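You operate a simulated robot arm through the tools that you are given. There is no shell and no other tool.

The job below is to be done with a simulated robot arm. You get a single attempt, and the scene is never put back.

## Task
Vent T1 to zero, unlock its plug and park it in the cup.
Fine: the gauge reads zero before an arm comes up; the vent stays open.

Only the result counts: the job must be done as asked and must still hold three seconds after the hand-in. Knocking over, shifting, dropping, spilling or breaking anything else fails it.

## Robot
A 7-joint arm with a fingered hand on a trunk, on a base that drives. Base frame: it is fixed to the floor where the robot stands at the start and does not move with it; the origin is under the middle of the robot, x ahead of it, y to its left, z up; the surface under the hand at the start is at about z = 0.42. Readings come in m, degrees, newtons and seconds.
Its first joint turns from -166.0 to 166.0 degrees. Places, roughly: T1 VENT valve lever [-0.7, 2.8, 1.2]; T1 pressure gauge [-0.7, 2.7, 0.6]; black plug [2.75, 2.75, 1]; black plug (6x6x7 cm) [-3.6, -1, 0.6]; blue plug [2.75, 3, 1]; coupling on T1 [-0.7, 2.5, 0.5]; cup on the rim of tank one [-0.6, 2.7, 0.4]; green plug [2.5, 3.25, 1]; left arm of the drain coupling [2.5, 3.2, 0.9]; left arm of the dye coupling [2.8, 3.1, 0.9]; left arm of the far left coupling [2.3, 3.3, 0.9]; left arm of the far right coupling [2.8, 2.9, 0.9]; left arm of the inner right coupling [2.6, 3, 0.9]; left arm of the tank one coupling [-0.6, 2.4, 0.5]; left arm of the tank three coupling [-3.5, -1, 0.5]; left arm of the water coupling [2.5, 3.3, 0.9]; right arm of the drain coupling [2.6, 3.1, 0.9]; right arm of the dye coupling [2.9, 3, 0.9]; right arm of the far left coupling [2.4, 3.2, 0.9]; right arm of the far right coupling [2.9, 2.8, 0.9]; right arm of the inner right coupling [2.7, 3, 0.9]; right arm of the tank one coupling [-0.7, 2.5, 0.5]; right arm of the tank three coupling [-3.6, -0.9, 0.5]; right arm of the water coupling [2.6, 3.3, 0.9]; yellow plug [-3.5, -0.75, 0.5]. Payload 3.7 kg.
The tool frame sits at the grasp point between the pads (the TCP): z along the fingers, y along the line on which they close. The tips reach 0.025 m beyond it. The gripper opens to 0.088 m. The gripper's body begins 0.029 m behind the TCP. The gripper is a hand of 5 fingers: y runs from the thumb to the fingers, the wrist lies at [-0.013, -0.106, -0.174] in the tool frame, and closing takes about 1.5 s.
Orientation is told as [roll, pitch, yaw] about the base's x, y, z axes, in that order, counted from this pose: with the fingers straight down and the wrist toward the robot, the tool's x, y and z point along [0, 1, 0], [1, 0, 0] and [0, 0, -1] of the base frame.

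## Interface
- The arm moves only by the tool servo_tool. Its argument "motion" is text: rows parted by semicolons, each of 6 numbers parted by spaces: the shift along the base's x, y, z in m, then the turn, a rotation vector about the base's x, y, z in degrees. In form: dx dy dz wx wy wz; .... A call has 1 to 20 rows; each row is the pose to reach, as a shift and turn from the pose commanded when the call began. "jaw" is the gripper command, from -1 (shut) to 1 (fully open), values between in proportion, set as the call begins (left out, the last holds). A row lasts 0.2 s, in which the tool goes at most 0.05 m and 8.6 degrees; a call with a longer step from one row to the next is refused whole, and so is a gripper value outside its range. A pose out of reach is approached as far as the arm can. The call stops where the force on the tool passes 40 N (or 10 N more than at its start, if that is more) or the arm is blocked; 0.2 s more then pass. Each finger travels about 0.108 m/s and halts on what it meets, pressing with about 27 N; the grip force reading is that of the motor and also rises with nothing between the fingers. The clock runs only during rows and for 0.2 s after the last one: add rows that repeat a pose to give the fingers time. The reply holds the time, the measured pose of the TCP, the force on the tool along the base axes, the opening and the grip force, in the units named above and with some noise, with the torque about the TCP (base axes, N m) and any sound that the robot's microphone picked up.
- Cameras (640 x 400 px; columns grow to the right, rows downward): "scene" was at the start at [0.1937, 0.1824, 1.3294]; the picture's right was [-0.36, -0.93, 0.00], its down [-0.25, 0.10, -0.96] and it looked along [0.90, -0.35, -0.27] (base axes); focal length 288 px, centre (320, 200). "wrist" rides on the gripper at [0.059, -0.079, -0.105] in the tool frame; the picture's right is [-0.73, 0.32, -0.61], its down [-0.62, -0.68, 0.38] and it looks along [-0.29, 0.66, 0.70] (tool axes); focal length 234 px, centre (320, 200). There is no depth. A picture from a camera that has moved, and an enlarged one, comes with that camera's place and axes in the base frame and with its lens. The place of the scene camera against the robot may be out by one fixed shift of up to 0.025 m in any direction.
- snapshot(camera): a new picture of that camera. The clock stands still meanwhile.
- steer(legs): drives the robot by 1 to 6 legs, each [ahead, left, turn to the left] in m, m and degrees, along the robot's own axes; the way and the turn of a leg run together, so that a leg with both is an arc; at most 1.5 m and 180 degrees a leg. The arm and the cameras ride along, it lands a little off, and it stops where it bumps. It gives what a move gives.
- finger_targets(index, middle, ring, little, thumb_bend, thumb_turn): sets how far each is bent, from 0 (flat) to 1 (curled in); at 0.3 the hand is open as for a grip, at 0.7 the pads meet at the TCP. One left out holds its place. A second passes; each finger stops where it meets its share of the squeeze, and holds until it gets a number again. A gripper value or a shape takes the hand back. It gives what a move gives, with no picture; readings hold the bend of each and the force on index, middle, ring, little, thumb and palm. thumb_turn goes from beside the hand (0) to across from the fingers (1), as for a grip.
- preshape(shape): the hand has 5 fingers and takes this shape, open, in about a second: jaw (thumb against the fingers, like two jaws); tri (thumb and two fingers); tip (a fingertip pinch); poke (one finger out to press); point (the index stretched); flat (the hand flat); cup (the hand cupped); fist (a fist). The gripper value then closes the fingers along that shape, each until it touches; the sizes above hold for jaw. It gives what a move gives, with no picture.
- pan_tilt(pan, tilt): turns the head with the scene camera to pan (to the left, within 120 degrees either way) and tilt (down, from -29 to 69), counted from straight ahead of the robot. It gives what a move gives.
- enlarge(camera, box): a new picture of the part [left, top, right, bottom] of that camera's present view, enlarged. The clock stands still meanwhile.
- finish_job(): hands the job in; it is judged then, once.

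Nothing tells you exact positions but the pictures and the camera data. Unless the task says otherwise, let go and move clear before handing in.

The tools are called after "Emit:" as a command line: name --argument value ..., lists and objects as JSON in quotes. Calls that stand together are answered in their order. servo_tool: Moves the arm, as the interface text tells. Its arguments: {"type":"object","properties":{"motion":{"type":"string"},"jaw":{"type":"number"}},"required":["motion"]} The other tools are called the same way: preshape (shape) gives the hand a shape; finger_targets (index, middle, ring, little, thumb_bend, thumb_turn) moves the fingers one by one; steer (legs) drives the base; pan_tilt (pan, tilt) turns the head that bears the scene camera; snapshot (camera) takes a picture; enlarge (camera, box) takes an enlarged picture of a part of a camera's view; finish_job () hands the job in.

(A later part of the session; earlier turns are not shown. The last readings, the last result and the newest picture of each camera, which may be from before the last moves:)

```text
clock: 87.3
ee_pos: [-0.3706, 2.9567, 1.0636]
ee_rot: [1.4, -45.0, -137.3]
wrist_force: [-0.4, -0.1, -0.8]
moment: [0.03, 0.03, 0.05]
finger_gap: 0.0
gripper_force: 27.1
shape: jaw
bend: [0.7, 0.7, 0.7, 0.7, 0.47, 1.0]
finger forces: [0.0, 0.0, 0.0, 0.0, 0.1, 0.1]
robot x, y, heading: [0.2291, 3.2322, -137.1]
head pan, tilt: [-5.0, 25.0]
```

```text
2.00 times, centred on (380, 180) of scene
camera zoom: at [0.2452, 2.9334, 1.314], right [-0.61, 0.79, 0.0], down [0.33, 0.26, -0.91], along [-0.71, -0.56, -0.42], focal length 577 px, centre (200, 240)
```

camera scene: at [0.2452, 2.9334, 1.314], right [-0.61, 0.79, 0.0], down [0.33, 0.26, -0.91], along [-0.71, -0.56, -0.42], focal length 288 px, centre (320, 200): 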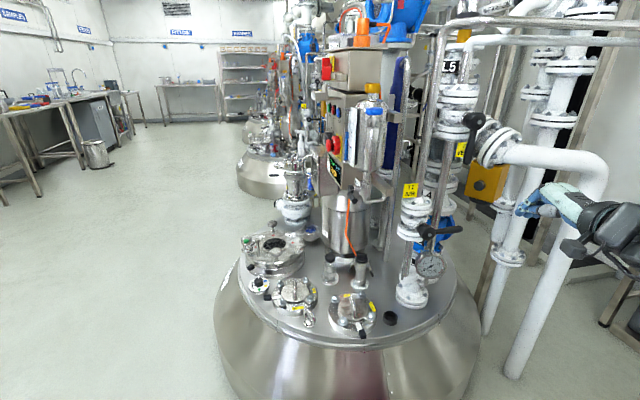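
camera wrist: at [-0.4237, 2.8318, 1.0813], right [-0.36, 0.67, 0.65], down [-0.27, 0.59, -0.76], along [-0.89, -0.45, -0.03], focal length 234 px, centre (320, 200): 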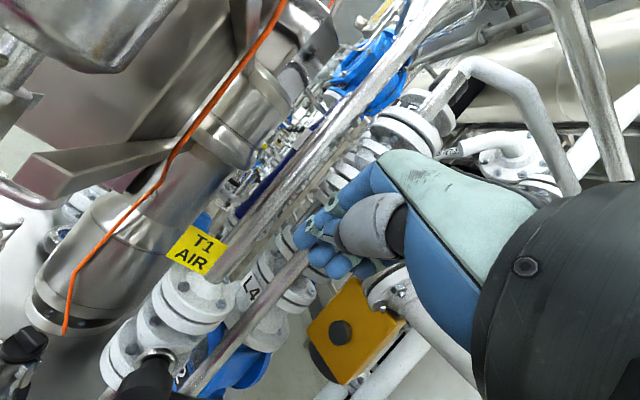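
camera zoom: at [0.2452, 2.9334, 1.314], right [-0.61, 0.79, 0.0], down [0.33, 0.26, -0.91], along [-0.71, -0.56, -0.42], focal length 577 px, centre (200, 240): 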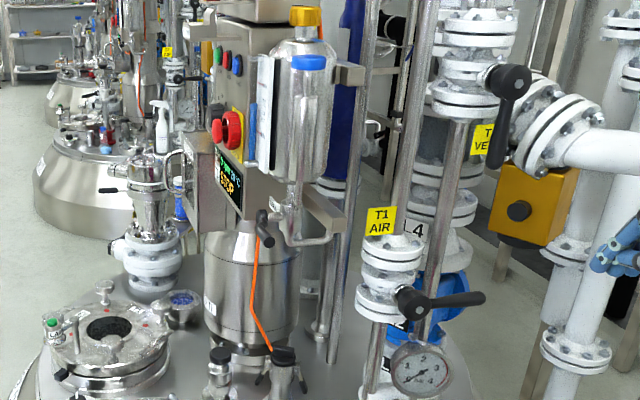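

The gauge needle sits on the 0 mark and the VENT lever is vertical. I'll lower the hand to a safe carrying pose with fingers down, clear of everything, before moving the base.

Emit:
servo_tool --motion "0.0128 -0.0285 -0.03 4.38 -4.71 0; 0.0256 -0.057 -0.06 8.76 -9.42 0; 0.0384 -0.0854 -0.09 13.1 -14.1 0; 0.0513 -0.1139 -0.12 17.5 -18.8 0; 0.0641 -0.1424 -0.15 21.9 -23.5 0; 0.0769 -0.1708 -0.18 26.3 -28.3 0; 0.0897 -0.1993 -0.21 30.7 -33 0; 0.0897 -0.1993 -0.21 30.7 -33 0"

Emit:
snapshot --camera "scene"

```text
clock: 89.1
ee_pos: [-0.2792, 2.7585, 0.853]
ee_rot: [1.1, 0.0, -137.2]
wrist_force: [-0.9, 0.1, -0.1]
moment: [-0.04, 0.0, 0.02]
finger_gap: 0.0
gripper_force: 27.2
shape: jaw
bend: [0.7, 0.7, 0.7, 0.7, 0.47, 1.0]
finger forces: [0.0, 0.1, 0.1, 0.0, 0.0, 0.0]
robot x, y, heading: [0.2276, 3.23, -137.2]
head pan, tilt: [-5.0, 25.0]
```

```text
taken
camera scene: at [0.2452, 2.9335, 1.314], right [-0.61, 0.79, 0.0], down [0.33, 0.26, -0.91], along [-0.71, -0.56, -0.42], focal length 288 px, centre (320, 200)
```

scene: 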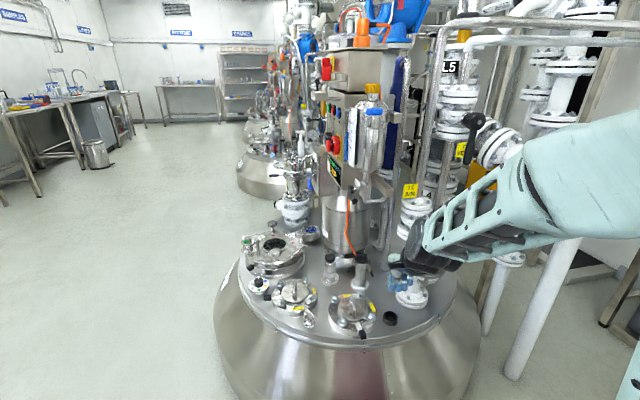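

Emit:
steer --legs '[[0, -0.38, 0], [0, 0, 24], [0.17, -0.08, 0]]'

Emit:
pan_tilt --pan -5 --tilt 30

Emit:
snapshot --camera "scene"

Emit:
snapshot --camera "wrist"

```text
clock: 93.9
ee_pos: [-0.4357, 2.7456, 0.8522]
ee_rot: [1.2, 0.0, -112.6]
wrist_force: [0.2, -0.5, 0.5]
moment: [0.0, -0.01, -0.03]
finger_gap: 0.0001
gripper_force: 27.1
shape: jaw
bend: [0.7, 0.7, 0.7, 0.7, 0.47, 1.0]
finger forces: [0.0, 0.0, 0.1, 0.0, 0.0, 0.1]
robot x, y, heading: [-0.1713, 3.391, -112.7]
head pan, tilt: [-5.0, 25.0]
```

```text
clock: 94.6
ee_pos: [-0.4358, 2.7458, 0.8506]
ee_rot: [1.1, -0.1, -112.7]
wrist_force: [-0.3, -0.4, 0.1]
moment: [-0.01, -0.03, -0.04]
finger_gap: 0.0
gripper_force: 27.1
shape: jaw
bend: [0.7, 0.7, 0.7, 0.7, 0.47, 1.0]
finger forces: [0.0, 0.0, 0.1, 0.0, 0.0, 0.1]
robot x, y, heading: [-0.1654, 3.3879, -112.5]
head pan, tilt: [-5.0, 30.0]
```

```text
taken
camera scene: at [-0.0347, 3.1214, 1.3061], right [-0.89, 0.46, 0.0], down [0.23, 0.44, -0.87], along [-0.4, -0.77, -0.5], focal length 288 px, centre (320, 200)
```

scene: 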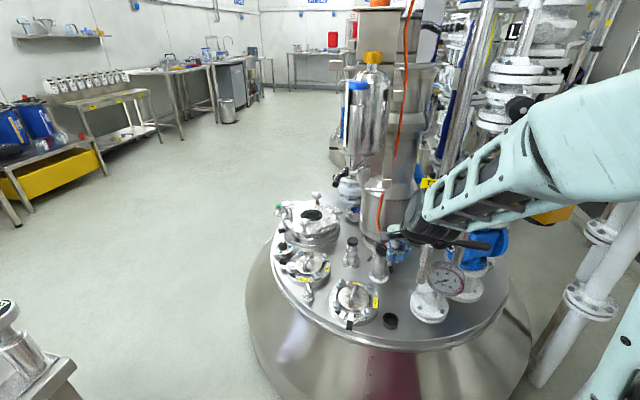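

```text
taken
camera wrist: at [-0.3544, 2.7963, 0.9573], right [-0.81, -0.01, 0.59], down [-0.31, 0.87, -0.4], along [-0.51, -0.5, -0.7], focal length 234 px, centre (320, 200)
```

wrist: 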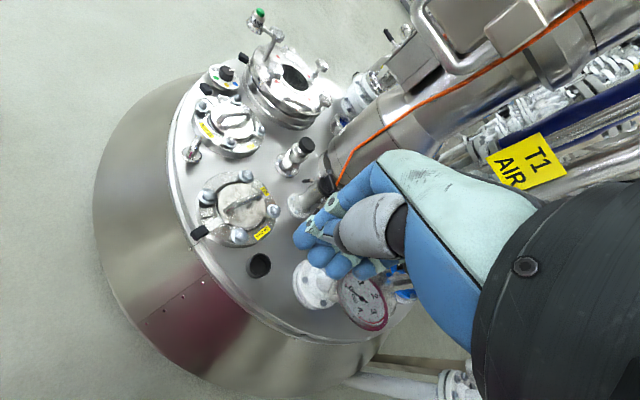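

Emit:
enlarge --camera "wrist" --box '[200, 120, 360, 300]'

Emit:
enlarge --camera "wrist" --box '[270, 150, 366, 210]'

Emit:
enlarge --camera "scene" --box '[330, 220, 458, 300]'

Emit:
enlarge --camera "scene" --box '[420, 240, 484, 300]'

```text
2.22 times, centred on (280, 210) of wrist
camera zoom: at [-0.3544, 2.7963, 0.9573], right [-0.81, -0.01, 0.59], down [-0.31, 0.87, -0.4], along [-0.51, -0.5, -0.7], focal length 520 px, centre (409, 178)
```

zoom: 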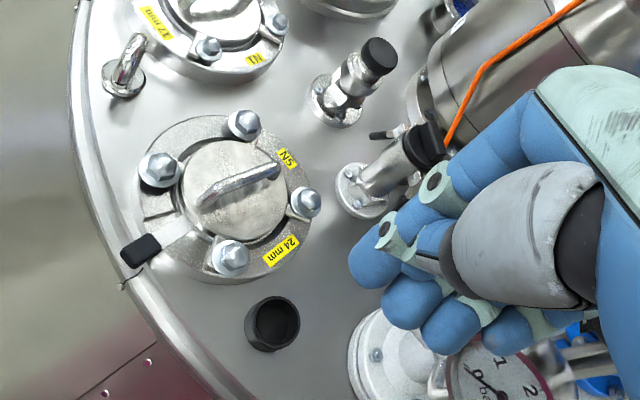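

```text
6.67 times, centred on (318, 180) of wrist
camera zoom: at [-0.3544, 2.7963, 0.9573], right [-0.81, -0.01, 0.59], down [-0.31, 0.87, -0.4], along [-0.51, -0.5, -0.7], focal length 1561 px, centre (333, 333)
```

zoom: 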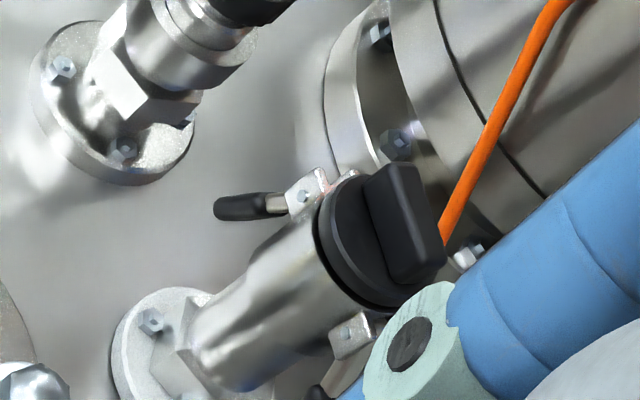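

```text
5.00 times, centred on (394, 260) of scene
camera zoom: at [-0.0347, 3.1214, 1.3061], right [-0.89, 0.46, 0.0], down [0.23, 0.44, -0.87], along [-0.4, -0.77, -0.5], focal length 1442 px, centre (-50, -100)
```

zoom: 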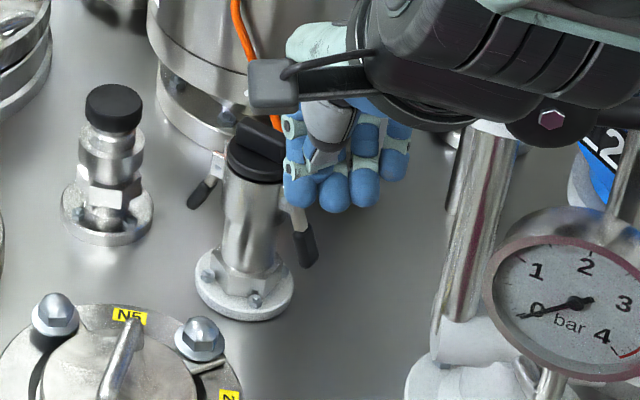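

```text
6.67 times, centred on (452, 270) of scene
camera zoom: at [-0.0347, 3.1214, 1.3061], right [-0.89, 0.46, 0.0], down [0.23, 0.44, -0.87], along [-0.4, -0.77, -0.5], focal length 1922 px, centre (-560, -267)
```

zoom: 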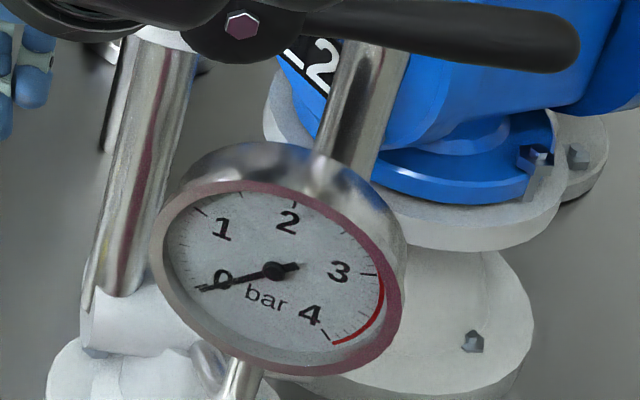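

The gauge reads zero in this view too. I'll try the "poke" shape in free space here to see where the stretched finger ends up relative to the tool point.

Emit:
preshape --shape "poke"

Emit:
enlarge --camera "wrist" --box '[200, 100, 440, 320]'

Emit:
enlarge --camera "scene" --box '[330, 200, 458, 300]'

```text
clock: 95.5
ee_pos: [-0.4369, 2.7457, 0.8518]
ee_rot: [1.3, 0.0, -112.6]
wrist_force: [0.3, 0.4, 0.3]
moment: [0.01, 0.02, 0.01]
finger_gap: 0.0001
gripper_force: 0.1
shape: poke
bend: [0.7, 0.7, 0.99, 0.99, 1.0, 1.0]
finger forces: [0.0, 0.0, 0.0, 0.1, 0.0, 0.0]
robot x, y, heading: [-0.1698, 3.3903, -112.7]
head pan, tilt: [-5.0, 30.0]
```

```text
1.82 times, centred on (320, 210) of wrist
camera zoom: at [-0.3544, 2.7963, 0.9573], right [-0.81, -0.01, 0.59], down [-0.31, 0.87, -0.4], along [-0.51, -0.5, -0.7], focal length 426 px, centre (320, 182)
```

zoom: 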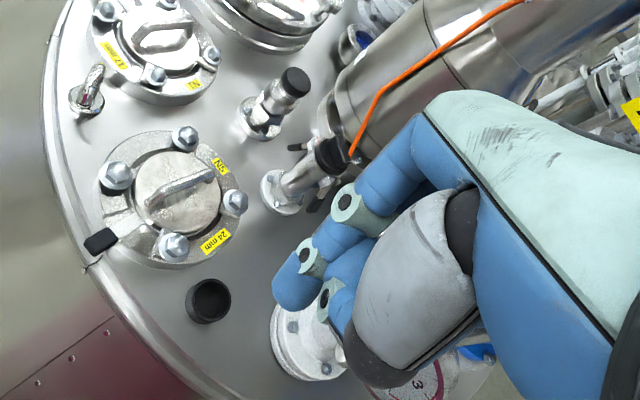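

```text
4.00 times, centred on (394, 250) of scene
camera zoom: at [-0.0347, 3.1214, 1.3061], right [-0.89, 0.46, 0.0], down [0.23, 0.44, -0.87], along [-0.4, -0.77, -0.5], focal length 1153 px, centre (24, 0)
```

zoom: 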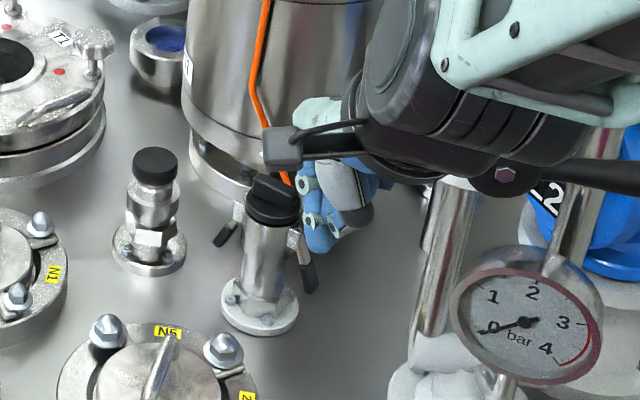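

Emit:
preshape --shape "point"

Emit:
snapshot --camera "wrist"

Emit:
enlarge --camera "scene" --box '[330, 200, 458, 300]'

```text
clock: 96.4
ee_pos: [-0.4364, 2.7456, 0.8509]
ee_rot: [1.2, 0.0, -112.6]
wrist_force: [-0.1, -0.5, -0.4]
moment: [0.01, 0.0, 0.0]
finger_gap: 0.0003
gripper_force: 0.1
shape: point
bend: [0.2, 1.0, 1.0, 1.0, 0.98, 0.88]
finger forces: [0.1, 0.0, 0.0, 0.0, 0.0, 0.0]
robot x, y, heading: [-0.1681, 3.3903, -112.1]
head pan, tilt: [-5.0, 30.0]
```

```text
taken
camera wrist: at [-0.3544, 2.7963, 0.9573], right [-0.81, -0.01, 0.59], down [-0.31, 0.87, -0.4], along [-0.51, -0.5, -0.7], focal length 234 px, centre (320, 200)
```

wrist: 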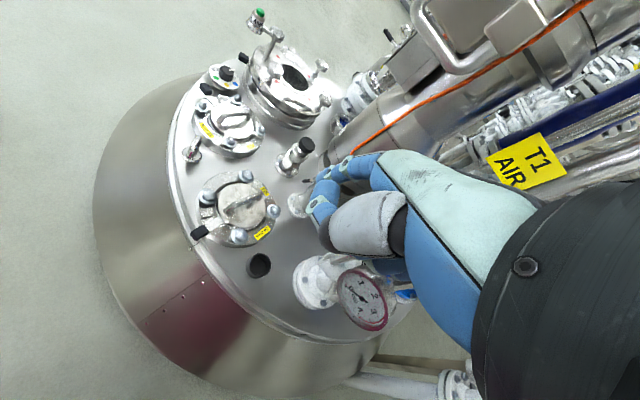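

```text
4.00 times, centred on (394, 250) of scene
camera zoom: at [-0.0347, 3.1214, 1.3061], right [-0.89, 0.46, 0.0], down [0.23, 0.44, -0.87], along [-0.4, -0.77, -0.5], focal length 1153 px, centre (24, 0)
```

zoom: 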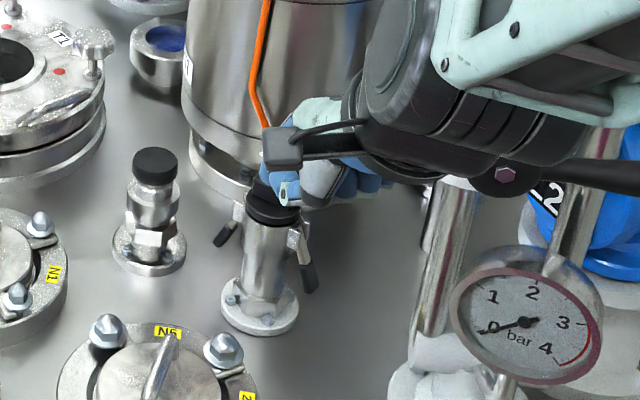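

Emit:
enlarge --camera "wrist" --box '[270, 120, 430, 280]'

Emit:
enlarge --camera "scene" --box '[380, 225, 428, 260]'

```text
2.50 times, centred on (350, 200) of wrist
camera zoom: at [-0.3544, 2.7963, 0.9573], right [-0.81, -0.01, 0.59], down [-0.31, 0.87, -0.4], along [-0.51, -0.5, -0.7], focal length 585 px, centre (245, 200)
```

zoom: 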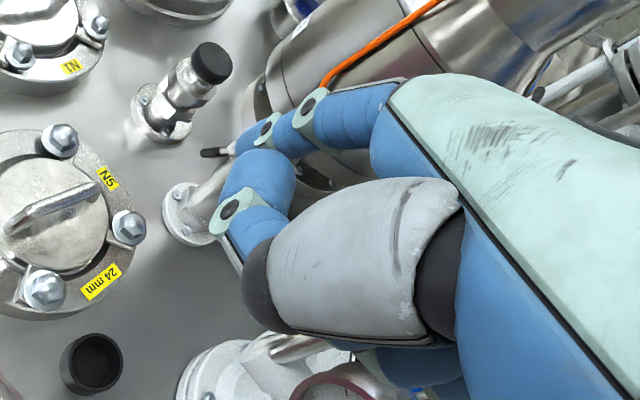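

```text
11.43 times, centred on (404, 242) of scene
camera zoom: at [-0.0347, 3.1214, 1.3061], right [-0.89, 0.46, 0.0], down [0.23, 0.44, -0.87], along [-0.4, -0.77, -0.5], focal length 3295 px, centre (-640, -286)
```

zoom: 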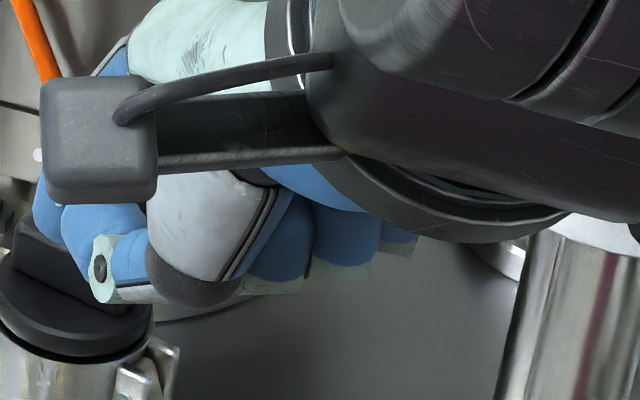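

Emit:
finger_targets --index 0.0 --middle 1.0 --ring 1.0 --little 1.0

Emit:
enlarge --camera "wrist" --box '[270, 120, 430, 280]'

```text
clock: 97.4
ee_pos: [-0.4364, 2.7463, 0.8509]
ee_rot: [1.2, 0.0, -112.6]
wrist_force: [0.2, -0.3, -0.9]
moment: [0.01, -0.02, -0.01]
finger_gap: 0.0404
gripper_force: 0.1
shape: fingers
bend: [0.0, 1.0, 1.0, 1.0, 0.98, 0.88]
finger forces: [0.0, 0.0, 0.1, 0.0, 0.0, 0.0]
robot x, y, heading: [-0.1694, 3.3901, -112.5]
head pan, tilt: [-5.0, 30.0]
```

```text
2.50 times, centred on (350, 200) of wrist
camera zoom: at [-0.3544, 2.7963, 0.9573], right [-0.81, -0.01, 0.59], down [-0.31, 0.87, -0.4], along [-0.51, -0.5, -0.7], focal length 585 px, centre (245, 200)
```

zoom: 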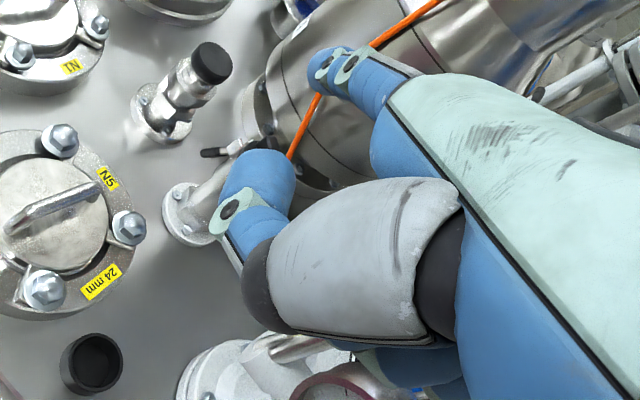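

With the index straight it points forward and about 30° down, a good hook for lifting an arm from underneath while the hand stays below the control box. I'll move in closer with a bit of yaw to measure the coupling from a second wrist view.

Emit:
servo_tool --motion "-0.016 -0.0315 -0.025 0 0 -5.6; -0.032 -0.063 -0.05 0 0 -11.2; -0.048 -0.0945 -0.075 0 0 -16.8; -0.064 -0.126 -0.10 0 0 -22.4; -0.064 -0.126 -0.10 0 0 -22.4"

Emit:
snapshot --camera "wrist"

Emit:
snapshot --camera "scene"

```text
clock: 98.6
ee_pos: [-0.4992, 2.6204, 0.7517]
ee_rot: [1.2, 0.0, -135.1]
wrist_force: [-0.2, 0.5, 0.3]
moment: [0.01, -0.02, -0.01]
finger_gap: 0.0402
gripper_force: 0.1
shape: fingers
bend: [0.0, 1.0, 1.0, 1.0, 0.98, 0.88]
finger forces: [0.0, 0.1, 0.0, 0.0, 0.0, 0.1]
robot x, y, heading: [-0.1698, 3.3877, -112.6]
head pan, tilt: [-5.0, 30.0]
```

```text
taken
camera wrist: at [-0.4043, 2.6364, 0.8575], right [-0.75, 0.29, 0.59], down [0.05, 0.92, -0.4], along [-0.66, -0.27, -0.7], focal length 234 px, centre (320, 200)
```

wrist: 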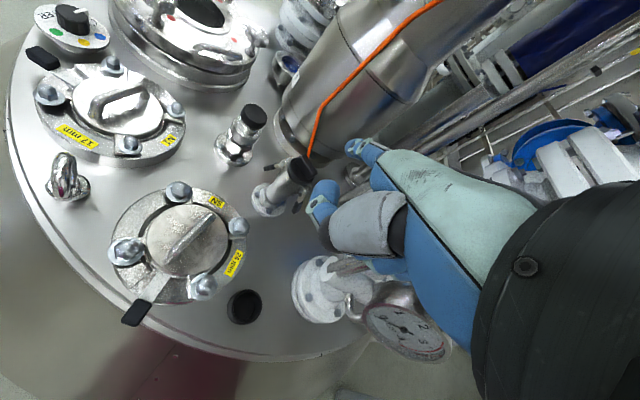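

```text
taken
camera scene: at [-0.0347, 3.1214, 1.3061], right [-0.89, 0.46, 0.0], down [0.23, 0.44, -0.87], along [-0.4, -0.77, -0.5], focal length 288 px, centre (320, 200)
```

scene: 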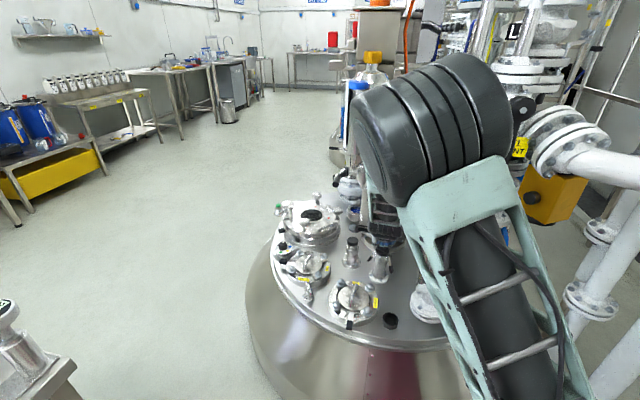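

Emit:
enlarge --camera "wrist" --box '[230, 130, 342, 230]'

Emit:
enlarge --camera "wrist" --box '[200, 260, 312, 340]'

Emit:
enlarge --camera "scene" --box '[330, 200, 458, 300]'

```text
4.00 times, centred on (286, 180) of wrist
camera zoom: at [-0.4043, 2.6364, 0.8575], right [-0.75, 0.29, 0.59], down [0.05, 0.92, -0.4], along [-0.66, -0.27, -0.7], focal length 937 px, centre (456, 280)
```

zoom: 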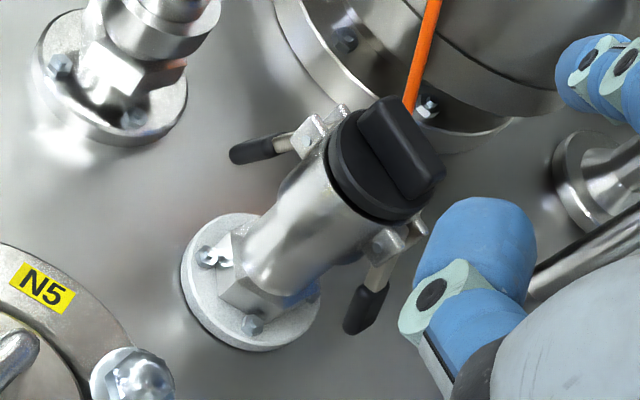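

```text
5.00 times, centred on (256, 300) of wrist
camera zoom: at [-0.4043, 2.6364, 0.8575], right [-0.75, 0.29, 0.59], down [0.05, 0.92, -0.4], along [-0.66, -0.27, -0.7], focal length 1171 px, centre (640, -300)
```

zoom: 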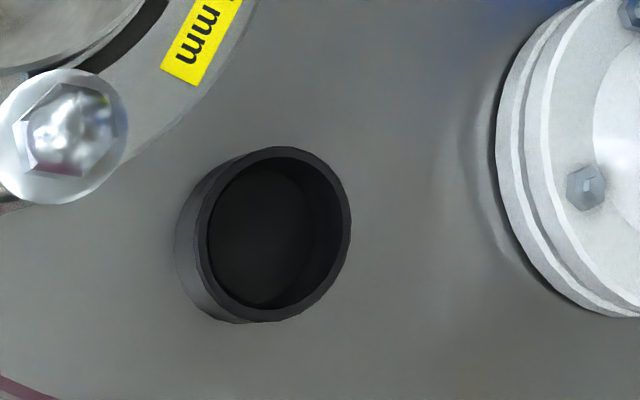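

```text
4.00 times, centred on (394, 250) of scene
camera zoom: at [-0.0347, 3.1214, 1.3061], right [-0.89, 0.46, 0.0], down [0.23, 0.44, -0.87], along [-0.4, -0.77, -0.5], focal length 1153 px, centre (24, 0)
```

zoom: 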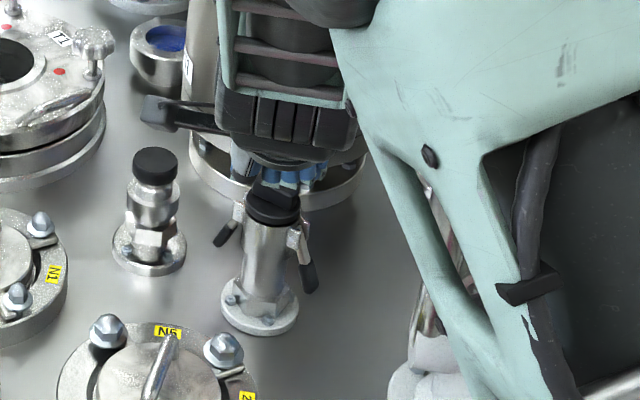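

The two wrist views agree closely: coupling axis near [-0.66, 2.464], pivots at z about 0.54, and arm tips hanging nearly straight down at z 0.48. I need to know where the stretched index tip is, so I'll back up and turn the hand so the scene camera can see it.

Emit:
servo_tool --motion "0.009 0.018 0.0145 0 0 7.8; 0.018 0.036 0.029 0 0 15.6; 0.027 0.054 0.043 0 0 23.4; 0.036 0.072 0.057 0 0 31.2; 0.045 0.09 0.072 0 0 39; 0.054 0.108 0.086 0 0 46.8; 0.063 0.126 0.10 0 0 54.6; 0.063 0.126 0.10 0 0 54.6"

Emit:
snapshot --camera "scene"

Emit:
snapshot --camera "wrist"

```text
clock: 100.4
ee_pos: [-0.4362, 2.7464, 0.8531]
ee_rot: [1.2, 0.0, -80.5]
wrist_force: [0.3, 0.7, -0.5]
moment: [-0.03, 0.01, 0.02]
finger_gap: 0.0404
gripper_force: 0.0
shape: fingers
bend: [0.0, 1.0, 1.0, 1.0, 0.98, 0.88]
finger forces: [0.1, 0.0, 0.0, 0.1, 0.0, 0.0]
out of reach, approached as far as the arm can: row 2, 3
robot x, y, heading: [-0.1684, 3.3878, -112.6]
head pan, tilt: [-5.0, 30.0]
```

```text
taken
camera scene: at [-0.0347, 3.1214, 1.3061], right [-0.89, 0.46, 0.0], down [0.23, 0.44, -0.87], along [-0.4, -0.77, -0.5], focal length 288 px, centre (320, 200)
```

scene: 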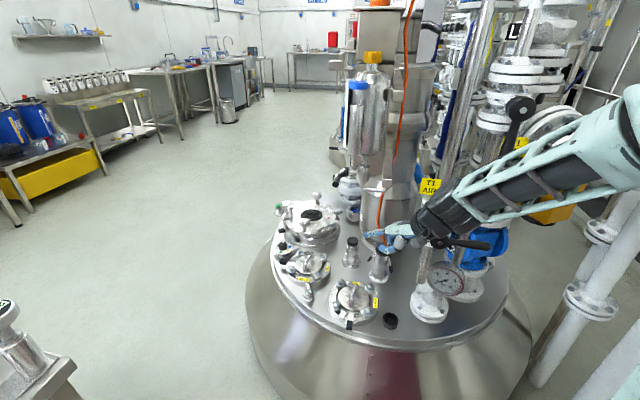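

```text
taken
camera wrist: at [-0.3945, 2.8334, 0.9586], right [-0.67, -0.44, 0.59], down [-0.72, 0.57, -0.4], along [-0.16, -0.69, -0.7], focal length 234 px, centre (320, 200)
```

wrist: 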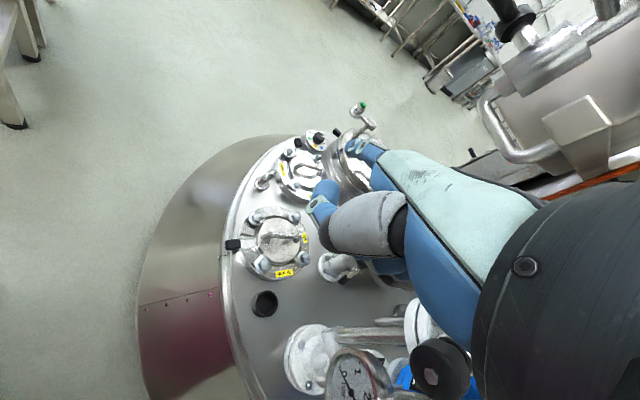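

Emit:
enlarge --camera "scene" --box '[350, 200, 446, 260]'

Emit:
enlarge --camera "wrist" --box '[290, 110, 418, 190]'

```text
6.67 times, centred on (398, 230) of scene
camera zoom: at [-0.0347, 3.1214, 1.3061], right [-0.89, 0.46, 0.0], down [0.23, 0.44, -0.87], along [-0.4, -0.77, -0.5], focal length 1922 px, centre (-200, 0)
```

zoom: 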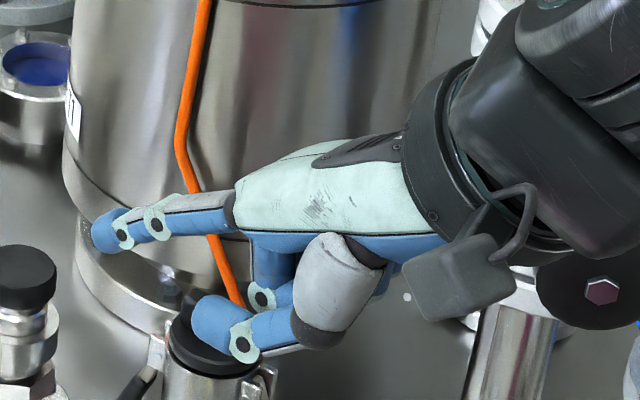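

```text
5.00 times, centred on (354, 150) of wrist
camera zoom: at [-0.3945, 2.8334, 0.9586], right [-0.67, -0.44, 0.59], down [-0.72, 0.57, -0.4], along [-0.16, -0.69, -0.7], focal length 1171 px, centre (150, 450)
```

zoom: 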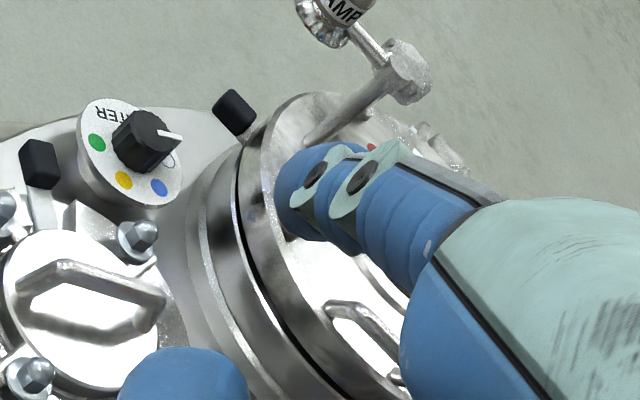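

The index sticks out well beyond the fist. I'll shift the hand sideways by a known amount and use the pixel shift to get the fingertip's depth.

Emit:
servo_tool --motion "0.0356 -0.0184 0 0 0 0; 0.0712 -0.0368 0 0 0 0; 0.0712 -0.0368 0 0 0 0"

Emit:
enlarge --camera "scene" --box '[310, 200, 406, 260]'

```text
clock: 101.2
ee_pos: [-0.3684, 2.7093, 0.8542]
ee_rot: [1.2, 0.0, -80.5]
wrist_force: [0.1, 0.2, 0.7]
moment: [0.02, 0.01, 0.02]
finger_gap: 0.0404
gripper_force: 0.2
shape: fingers
bend: [0.0, 1.0, 1.0, 1.0, 0.98, 0.88]
finger forces: [0.0, 0.0, 0.1, 0.1, 0.1, 0.0]
robot x, y, heading: [-0.1719, 3.3889, -112.3]
head pan, tilt: [-5.0, 30.0]
```

```text
6.67 times, centred on (358, 230) of scene
camera zoom: at [-0.0348, 3.1214, 1.3061], right [-0.89, 0.46, 0.0], down [0.23, 0.44, -0.87], along [-0.4, -0.77, -0.5], focal length 1922 px, centre (67, 0)
```

zoom: 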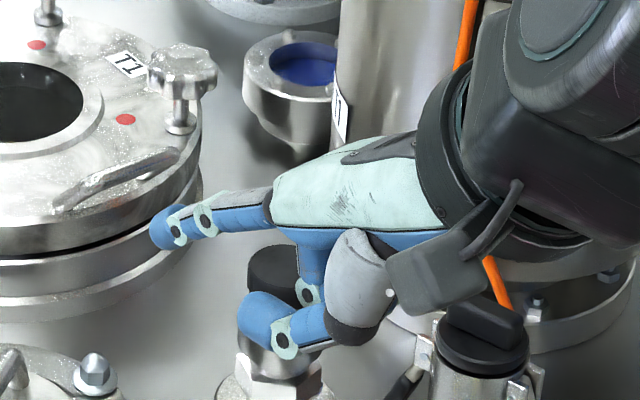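

Emit:
enlarge --camera "scene" --box '[310, 40, 470, 200]'

Emit:
snapshot --camera "wrist"

```text
2.50 times, centred on (390, 120) of scene
camera zoom: at [-0.0348, 3.1214, 1.3061], right [-0.89, 0.46, 0.0], down [0.23, 0.44, -0.87], along [-0.4, -0.77, -0.5], focal length 721 px, centre (145, 400)
```

zoom: 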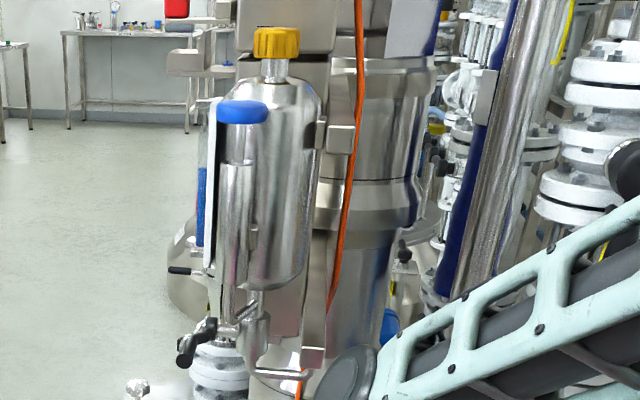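

```text
taken
camera wrist: at [-0.3257, 2.796, 0.9589], right [-0.67, -0.44, 0.59], down [-0.72, 0.57, -0.4], along [-0.16, -0.69, -0.7], focal length 234 px, centre (320, 200)
```

wrist: 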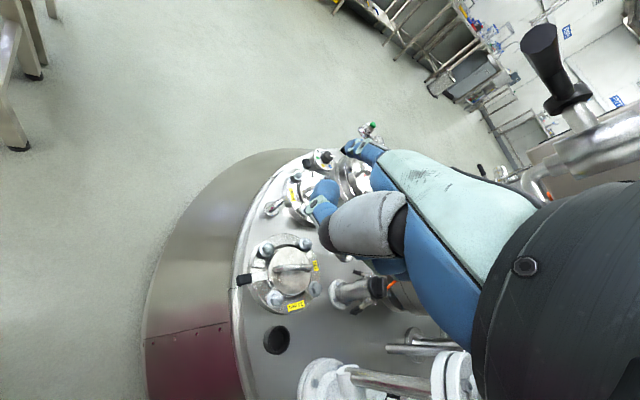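

Emit:
servo_tool --motion "-0.0136 0.0074 0 0 0 -8; -0.0272 0.0148 0 0 0 -16; -0.0408 0.0222 0 0 0 -24; -0.0544 0.0296 0 0 0 -32; -0.068 0.037 0 0 0 -40; -0.068 0.037 0 0 0 -40"

Emit:
snapshot --camera "scene"

```text
clock: 102.6
ee_pos: [-0.4363, 2.7483, 0.8515]
ee_rot: [1.1, 0.0, -120.4]
wrist_force: [-0.6, 0.5, 0.4]
moment: [0.01, 0.01, -0.02]
finger_gap: 0.0401
gripper_force: 0.0
shape: fingers
bend: [0.0, 1.0, 1.0, 1.0, 0.98, 0.88]
finger forces: [0.0, 0.0, 0.0, 0.0, 0.0, 0.0]
robot x, y, heading: [-0.1694, 3.3898, -112.6]
head pan, tilt: [-5.0, 30.0]
```

```text
taken
camera scene: at [-0.0347, 3.1214, 1.3061], right [-0.89, 0.46, 0.0], down [0.23, 0.44, -0.87], along [-0.4, -0.77, -0.5], focal length 288 px, centre (320, 200)
```

scene: 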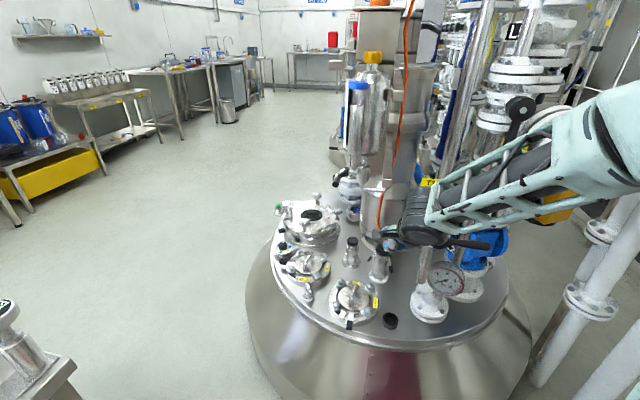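

Emit:
finger_targets --thumb_turn 0.3 --thumb_bend 0.6

Emit:
enlarge --camera "wrist" --box '[240, 100, 460, 300]'

Emit:
enlarge --camera "scene" --box '[350, 200, 446, 260]'

```text
clock: 103.6
ee_pos: [-0.4368, 2.7466, 0.8518]
ee_rot: [1.1, 0.1, -120.4]
wrist_force: [0.1, -0.2, -0.6]
moment: [0.0, 0.05, 0.01]
finger_gap: 0.0932
gripper_force: 0.0
shape: fingers
bend: [0.0, 1.0, 1.0, 1.0, 0.6, 0.3]
finger forces: [0.0, 0.1, 0.0, 0.0, 0.1, 0.1]
robot x, y, heading: [-0.164, 3.3889, -112.4]
head pan, tilt: [-5.0, 30.0]
```

```text
2.00 times, centred on (350, 200) of wrist
camera zoom: at [-0.3477, 2.7857, 0.9568], right [-0.8, 0.1, 0.59], down [-0.19, 0.9, -0.4], along [-0.57, -0.43, -0.7], focal length 468 px, centre (260, 200)
```

zoom: 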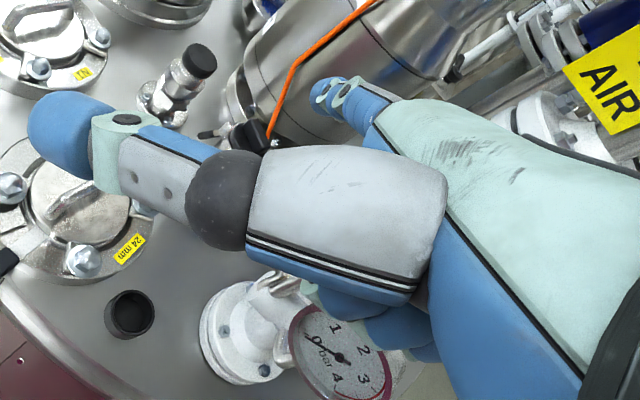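

```text
6.67 times, centred on (398, 230) of scene
camera zoom: at [-0.0347, 3.1214, 1.3061], right [-0.89, 0.46, 0.0], down [0.23, 0.44, -0.87], along [-0.4, -0.77, -0.5], focal length 1922 px, centre (-200, 0)
```

zoom: 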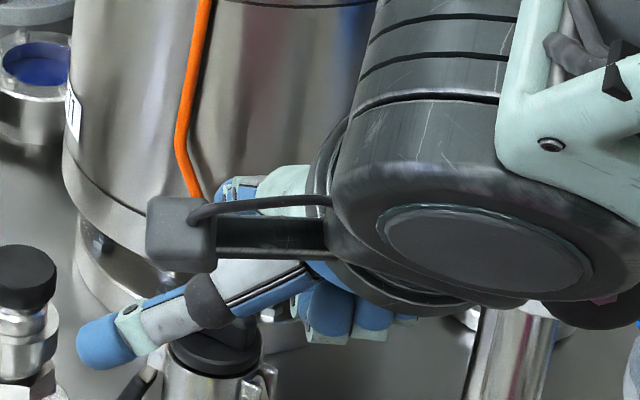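

The thumb is better curled. I'll put it back, then bring the hand above the right arm of the coupling with the index just in front of that arm.

Emit:
finger_targets --thumb_turn 0.88 --thumb_bend 1.0

Emit:
servo_tool --motion "-0.027 -0.027 -0.03 0 0 -3.3; -0.054 -0.054 -0.06 0 0 -6.6; -0.081 -0.081 -0.09 0 0 -9.9; -0.108 -0.108 -0.12 0 0 -13.1; -0.135 -0.135 -0.15 0 0 -16.4; -0.162 -0.162 -0.19 0 0 -19.6; -0.162 -0.162 -0.19 0 0 -19.6"

Emit:
snapshot --camera "wrist"

Emit:
snapshot --camera "scene"

```text
clock: 104.6
ee_pos: [-0.4354, 2.7473, 0.8516]
ee_rot: [1.3, -0.1, -120.4]
wrist_force: [0.2, -0.2, -0.9]
moment: [-0.02, 0.03, 0.01]
finger_gap: 0.0367
gripper_force: 0.2
shape: fingers
bend: [0.0, 1.0, 1.0, 1.0, 1.0, 0.9]
finger forces: [0.0, 0.0, 0.0, 0.0, 0.0, 0.0]
robot x, y, heading: [-0.1693, 3.3864, -112.3]
head pan, tilt: [-5.0, 30.0]
```

```text
refused: row 6 steps farther than a row can; nothing moved
```

```text
taken
camera wrist: at [-0.3477, 2.7857, 0.9568], right [-0.8, 0.1, 0.59], down [-0.19, 0.9, -0.4], along [-0.57, -0.43, -0.7], focal length 234 px, centre (320, 200)
```

wrist: 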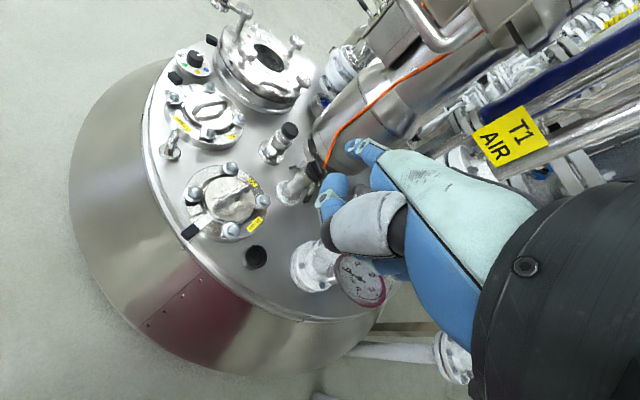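

```text
taken
camera scene: at [-0.0347, 3.1214, 1.3061], right [-0.89, 0.46, 0.0], down [0.23, 0.44, -0.87], along [-0.4, -0.77, -0.5], focal length 288 px, centre (320, 200)
```

scene: 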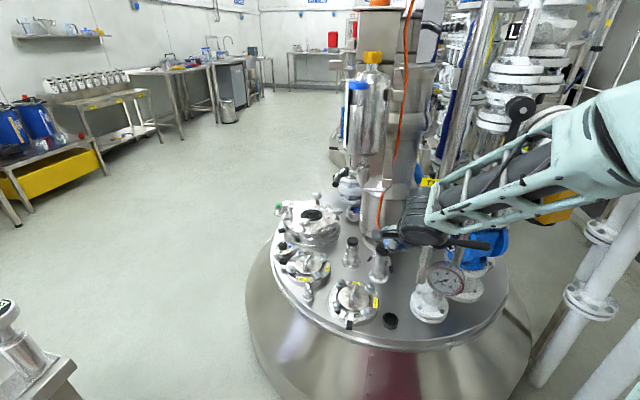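

Emit:
servo_tool --motion "-0.0235 -0.023 -0.0275 0 0 -3.9; -0.047 -0.046 -0.055 0 0 -7.8; -0.0705 -0.069 -0.0825 0 0 -11.7; -0.094 -0.092 -0.11 0 0 -15.6; -0.094 -0.092 -0.11 0 0 -15.6"

Emit:
snapshot --camera "scene"

Emit:
enlarge --camera "wrist" --box '[220, 110, 420, 310]'

```text
clock: 105.8
ee_pos: [-0.5269, 2.6528, 0.7413]
ee_rot: [1.1, 0.0, -136.0]
wrist_force: [-1.3, 0.1, -0.6]
moment: [0.02, 0.03, 0.02]
finger_gap: 0.0363
gripper_force: 0.1
shape: fingers
bend: [0.0, 1.0, 1.0, 1.0, 1.0, 0.9]
finger forces: [0.1, 0.0, 0.0, 0.0, 0.0, 0.1]
robot x, y, heading: [-0.1686, 3.3913, -112.5]
head pan, tilt: [-5.0, 30.0]
```

```text
taken
camera scene: at [-0.0347, 3.1214, 1.3061], right [-0.89, 0.46, 0.0], down [0.23, 0.44, -0.87], along [-0.4, -0.77, -0.5], focal length 288 px, centre (320, 200)
```

scene: 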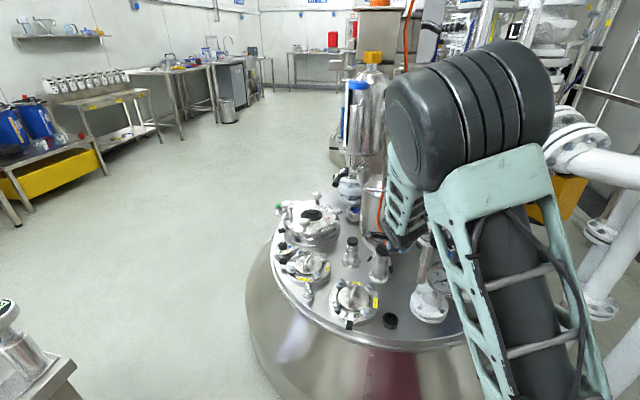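

```text
2.00 times, centred on (320, 210) of wrist
camera zoom: at [-0.4319, 2.6664, 0.8472], right [-0.75, 0.31, 0.59], down [0.06, 0.92, -0.4], along [-0.66, -0.26, -0.7], focal length 468 px, centre (320, 180)
```

zoom: 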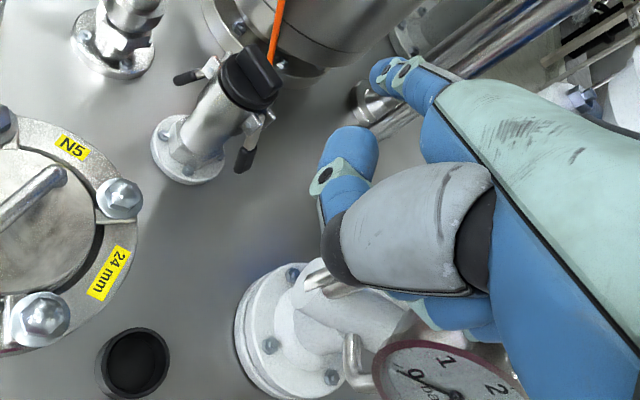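

Emit:
servo_tool --motion "-0.018 -0.017 -0.03 0 0 -1; -0.036 -0.034 -0.06 0 0 -2; -0.054 -0.051 -0.09 0 0 -3; -0.072 -0.068 -0.12 0 0 -4; -0.072 -0.068 -0.12 0 0 -4"

Emit:
snapshot --camera "scene"

Emit:
snapshot --camera "wrist"

```text
clock: 107.0
ee_pos: [-0.5998, 2.5857, 0.619]
ee_rot: [1.3, -0.1, -140.0]
wrist_force: [0.5, -0.2, -0.8]
moment: [0.01, 0.01, -0.01]
finger_gap: 0.0365
gripper_force: 0.1
shape: fingers
bend: [0.0, 1.0, 1.0, 1.0, 1.0, 0.9]
finger forces: [0.1, 0.1, 0.0, 0.1, 0.0, 0.0]
robot x, y, heading: [-0.166, 3.3884, -112.3]
head pan, tilt: [-5.0, 30.0]
```

```text
taken
camera scene: at [-0.0347, 3.1214, 1.3061], right [-0.89, 0.46, 0.0], down [0.23, 0.44, -0.87], along [-0.4, -0.77, -0.5], focal length 288 px, centre (320, 200)
```

scene: 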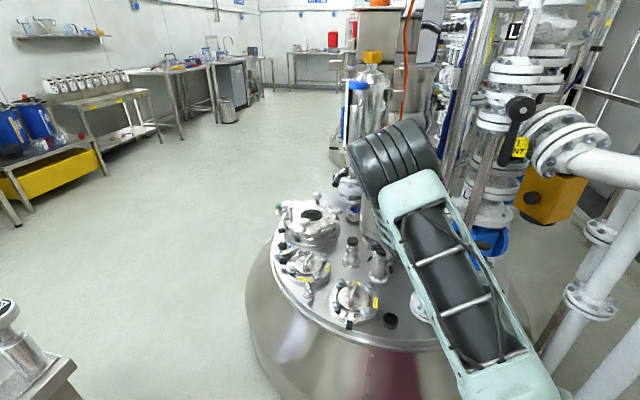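

```text
taken
camera wrist: at [-0.5042, 2.5929, 0.7254], right [-0.72, 0.36, 0.59], down [0.13, 0.91, -0.4], along [-0.68, -0.21, -0.7], focal length 234 px, centre (320, 200)
```

wrist: 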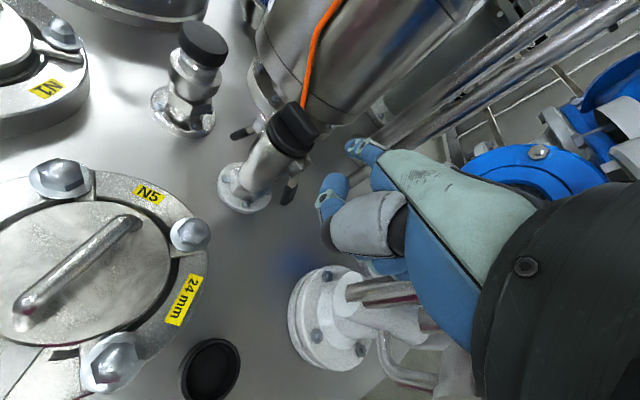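

The index is in front of the right arm. I'll pull back 2 cm so it can't catch the bracket, then descend to just below the arm's tip height.

Emit:
servo_tool --motion "0.018 0.015 0 0 0 0; 0.018 0.015 -0.03 0 0 0; 0.018 0.015 -0.06 0 0 0; 0.018 0.015 -0.09 0 0 0; 0.018 0.015 -0.12 0 0 0; 0.018 0.015 -0.145 0 0 0; 0.018 0.015 -0.165 0 0 0; 0.018 0.015 -0.165 0 0 0"

Emit:
snapshot --camera "wrist"

Emit:
snapshot --camera "scene"

```text
clock: 108.8
ee_pos: [-0.5816, 2.6017, 0.4554]
ee_rot: [1.2, 0.0, -140.0]
wrist_force: [0.1, 0.4, 0.3]
moment: [-0.04, -0.02, -0.03]
finger_gap: 0.0364
gripper_force: 0.1
shape: fingers
bend: [0.0, 1.0, 1.0, 1.0, 1.0, 0.9]
finger forces: [0.0, 0.0, 0.0, 0.1, 0.1, 0.0]
robot x, y, heading: [-0.169, 3.3882, -112.5]
head pan, tilt: [-5.0, 30.0]
```

```text
taken
camera wrist: at [-0.4852, 2.6078, 0.5619], right [-0.72, 0.36, 0.59], down [0.13, 0.91, -0.4], along [-0.68, -0.21, -0.7], focal length 234 px, centre (320, 200)
```

wrist: 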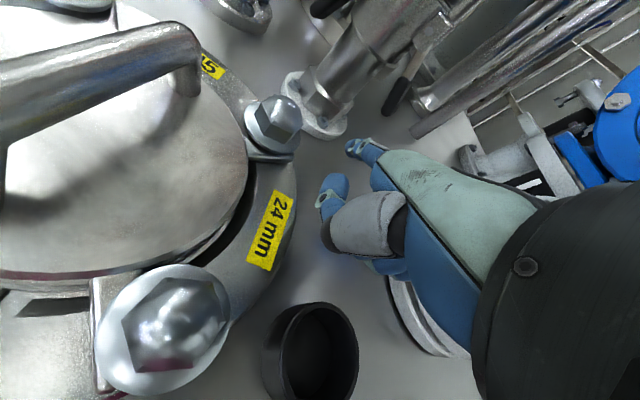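

```text
taken
camera scene: at [-0.0347, 3.1214, 1.3061], right [-0.89, 0.46, 0.0], down [0.23, 0.44, -0.87], along [-0.4, -0.77, -0.5], focal length 288 px, centre (320, 200)
```

scene: 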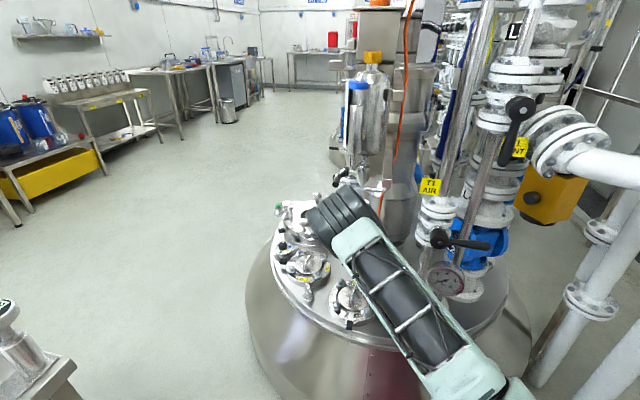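

Emit:
enlarge --camera "scene" --box '[290, 130, 418, 260]'

Emit:
enlarge --camera "wrist" --box '[280, 60, 440, 220]'

```text
3.08 times, centred on (354, 195) of scene
camera zoom: at [-0.0347, 3.1214, 1.3061], right [-0.89, 0.46, 0.0], down [0.23, 0.44, -0.87], along [-0.4, -0.77, -0.5], focal length 887 px, centre (215, 215)
```

zoom: 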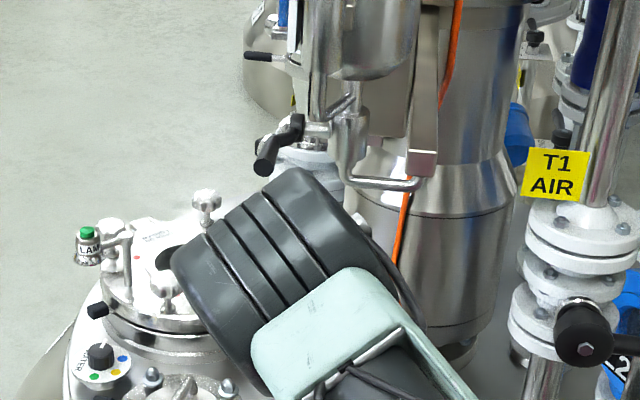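

```text
2.50 times, centred on (360, 140) of wrist
camera zoom: at [-0.4852, 2.6078, 0.5619], right [-0.72, 0.36, 0.59], down [0.13, 0.91, -0.4], along [-0.68, -0.21, -0.7], focal length 585 px, centre (220, 350)
```

zoom: 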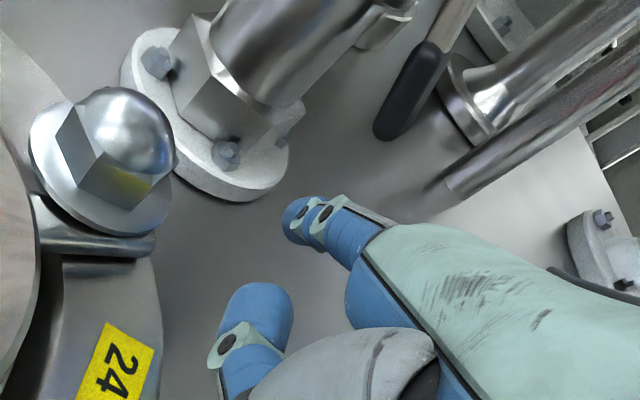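

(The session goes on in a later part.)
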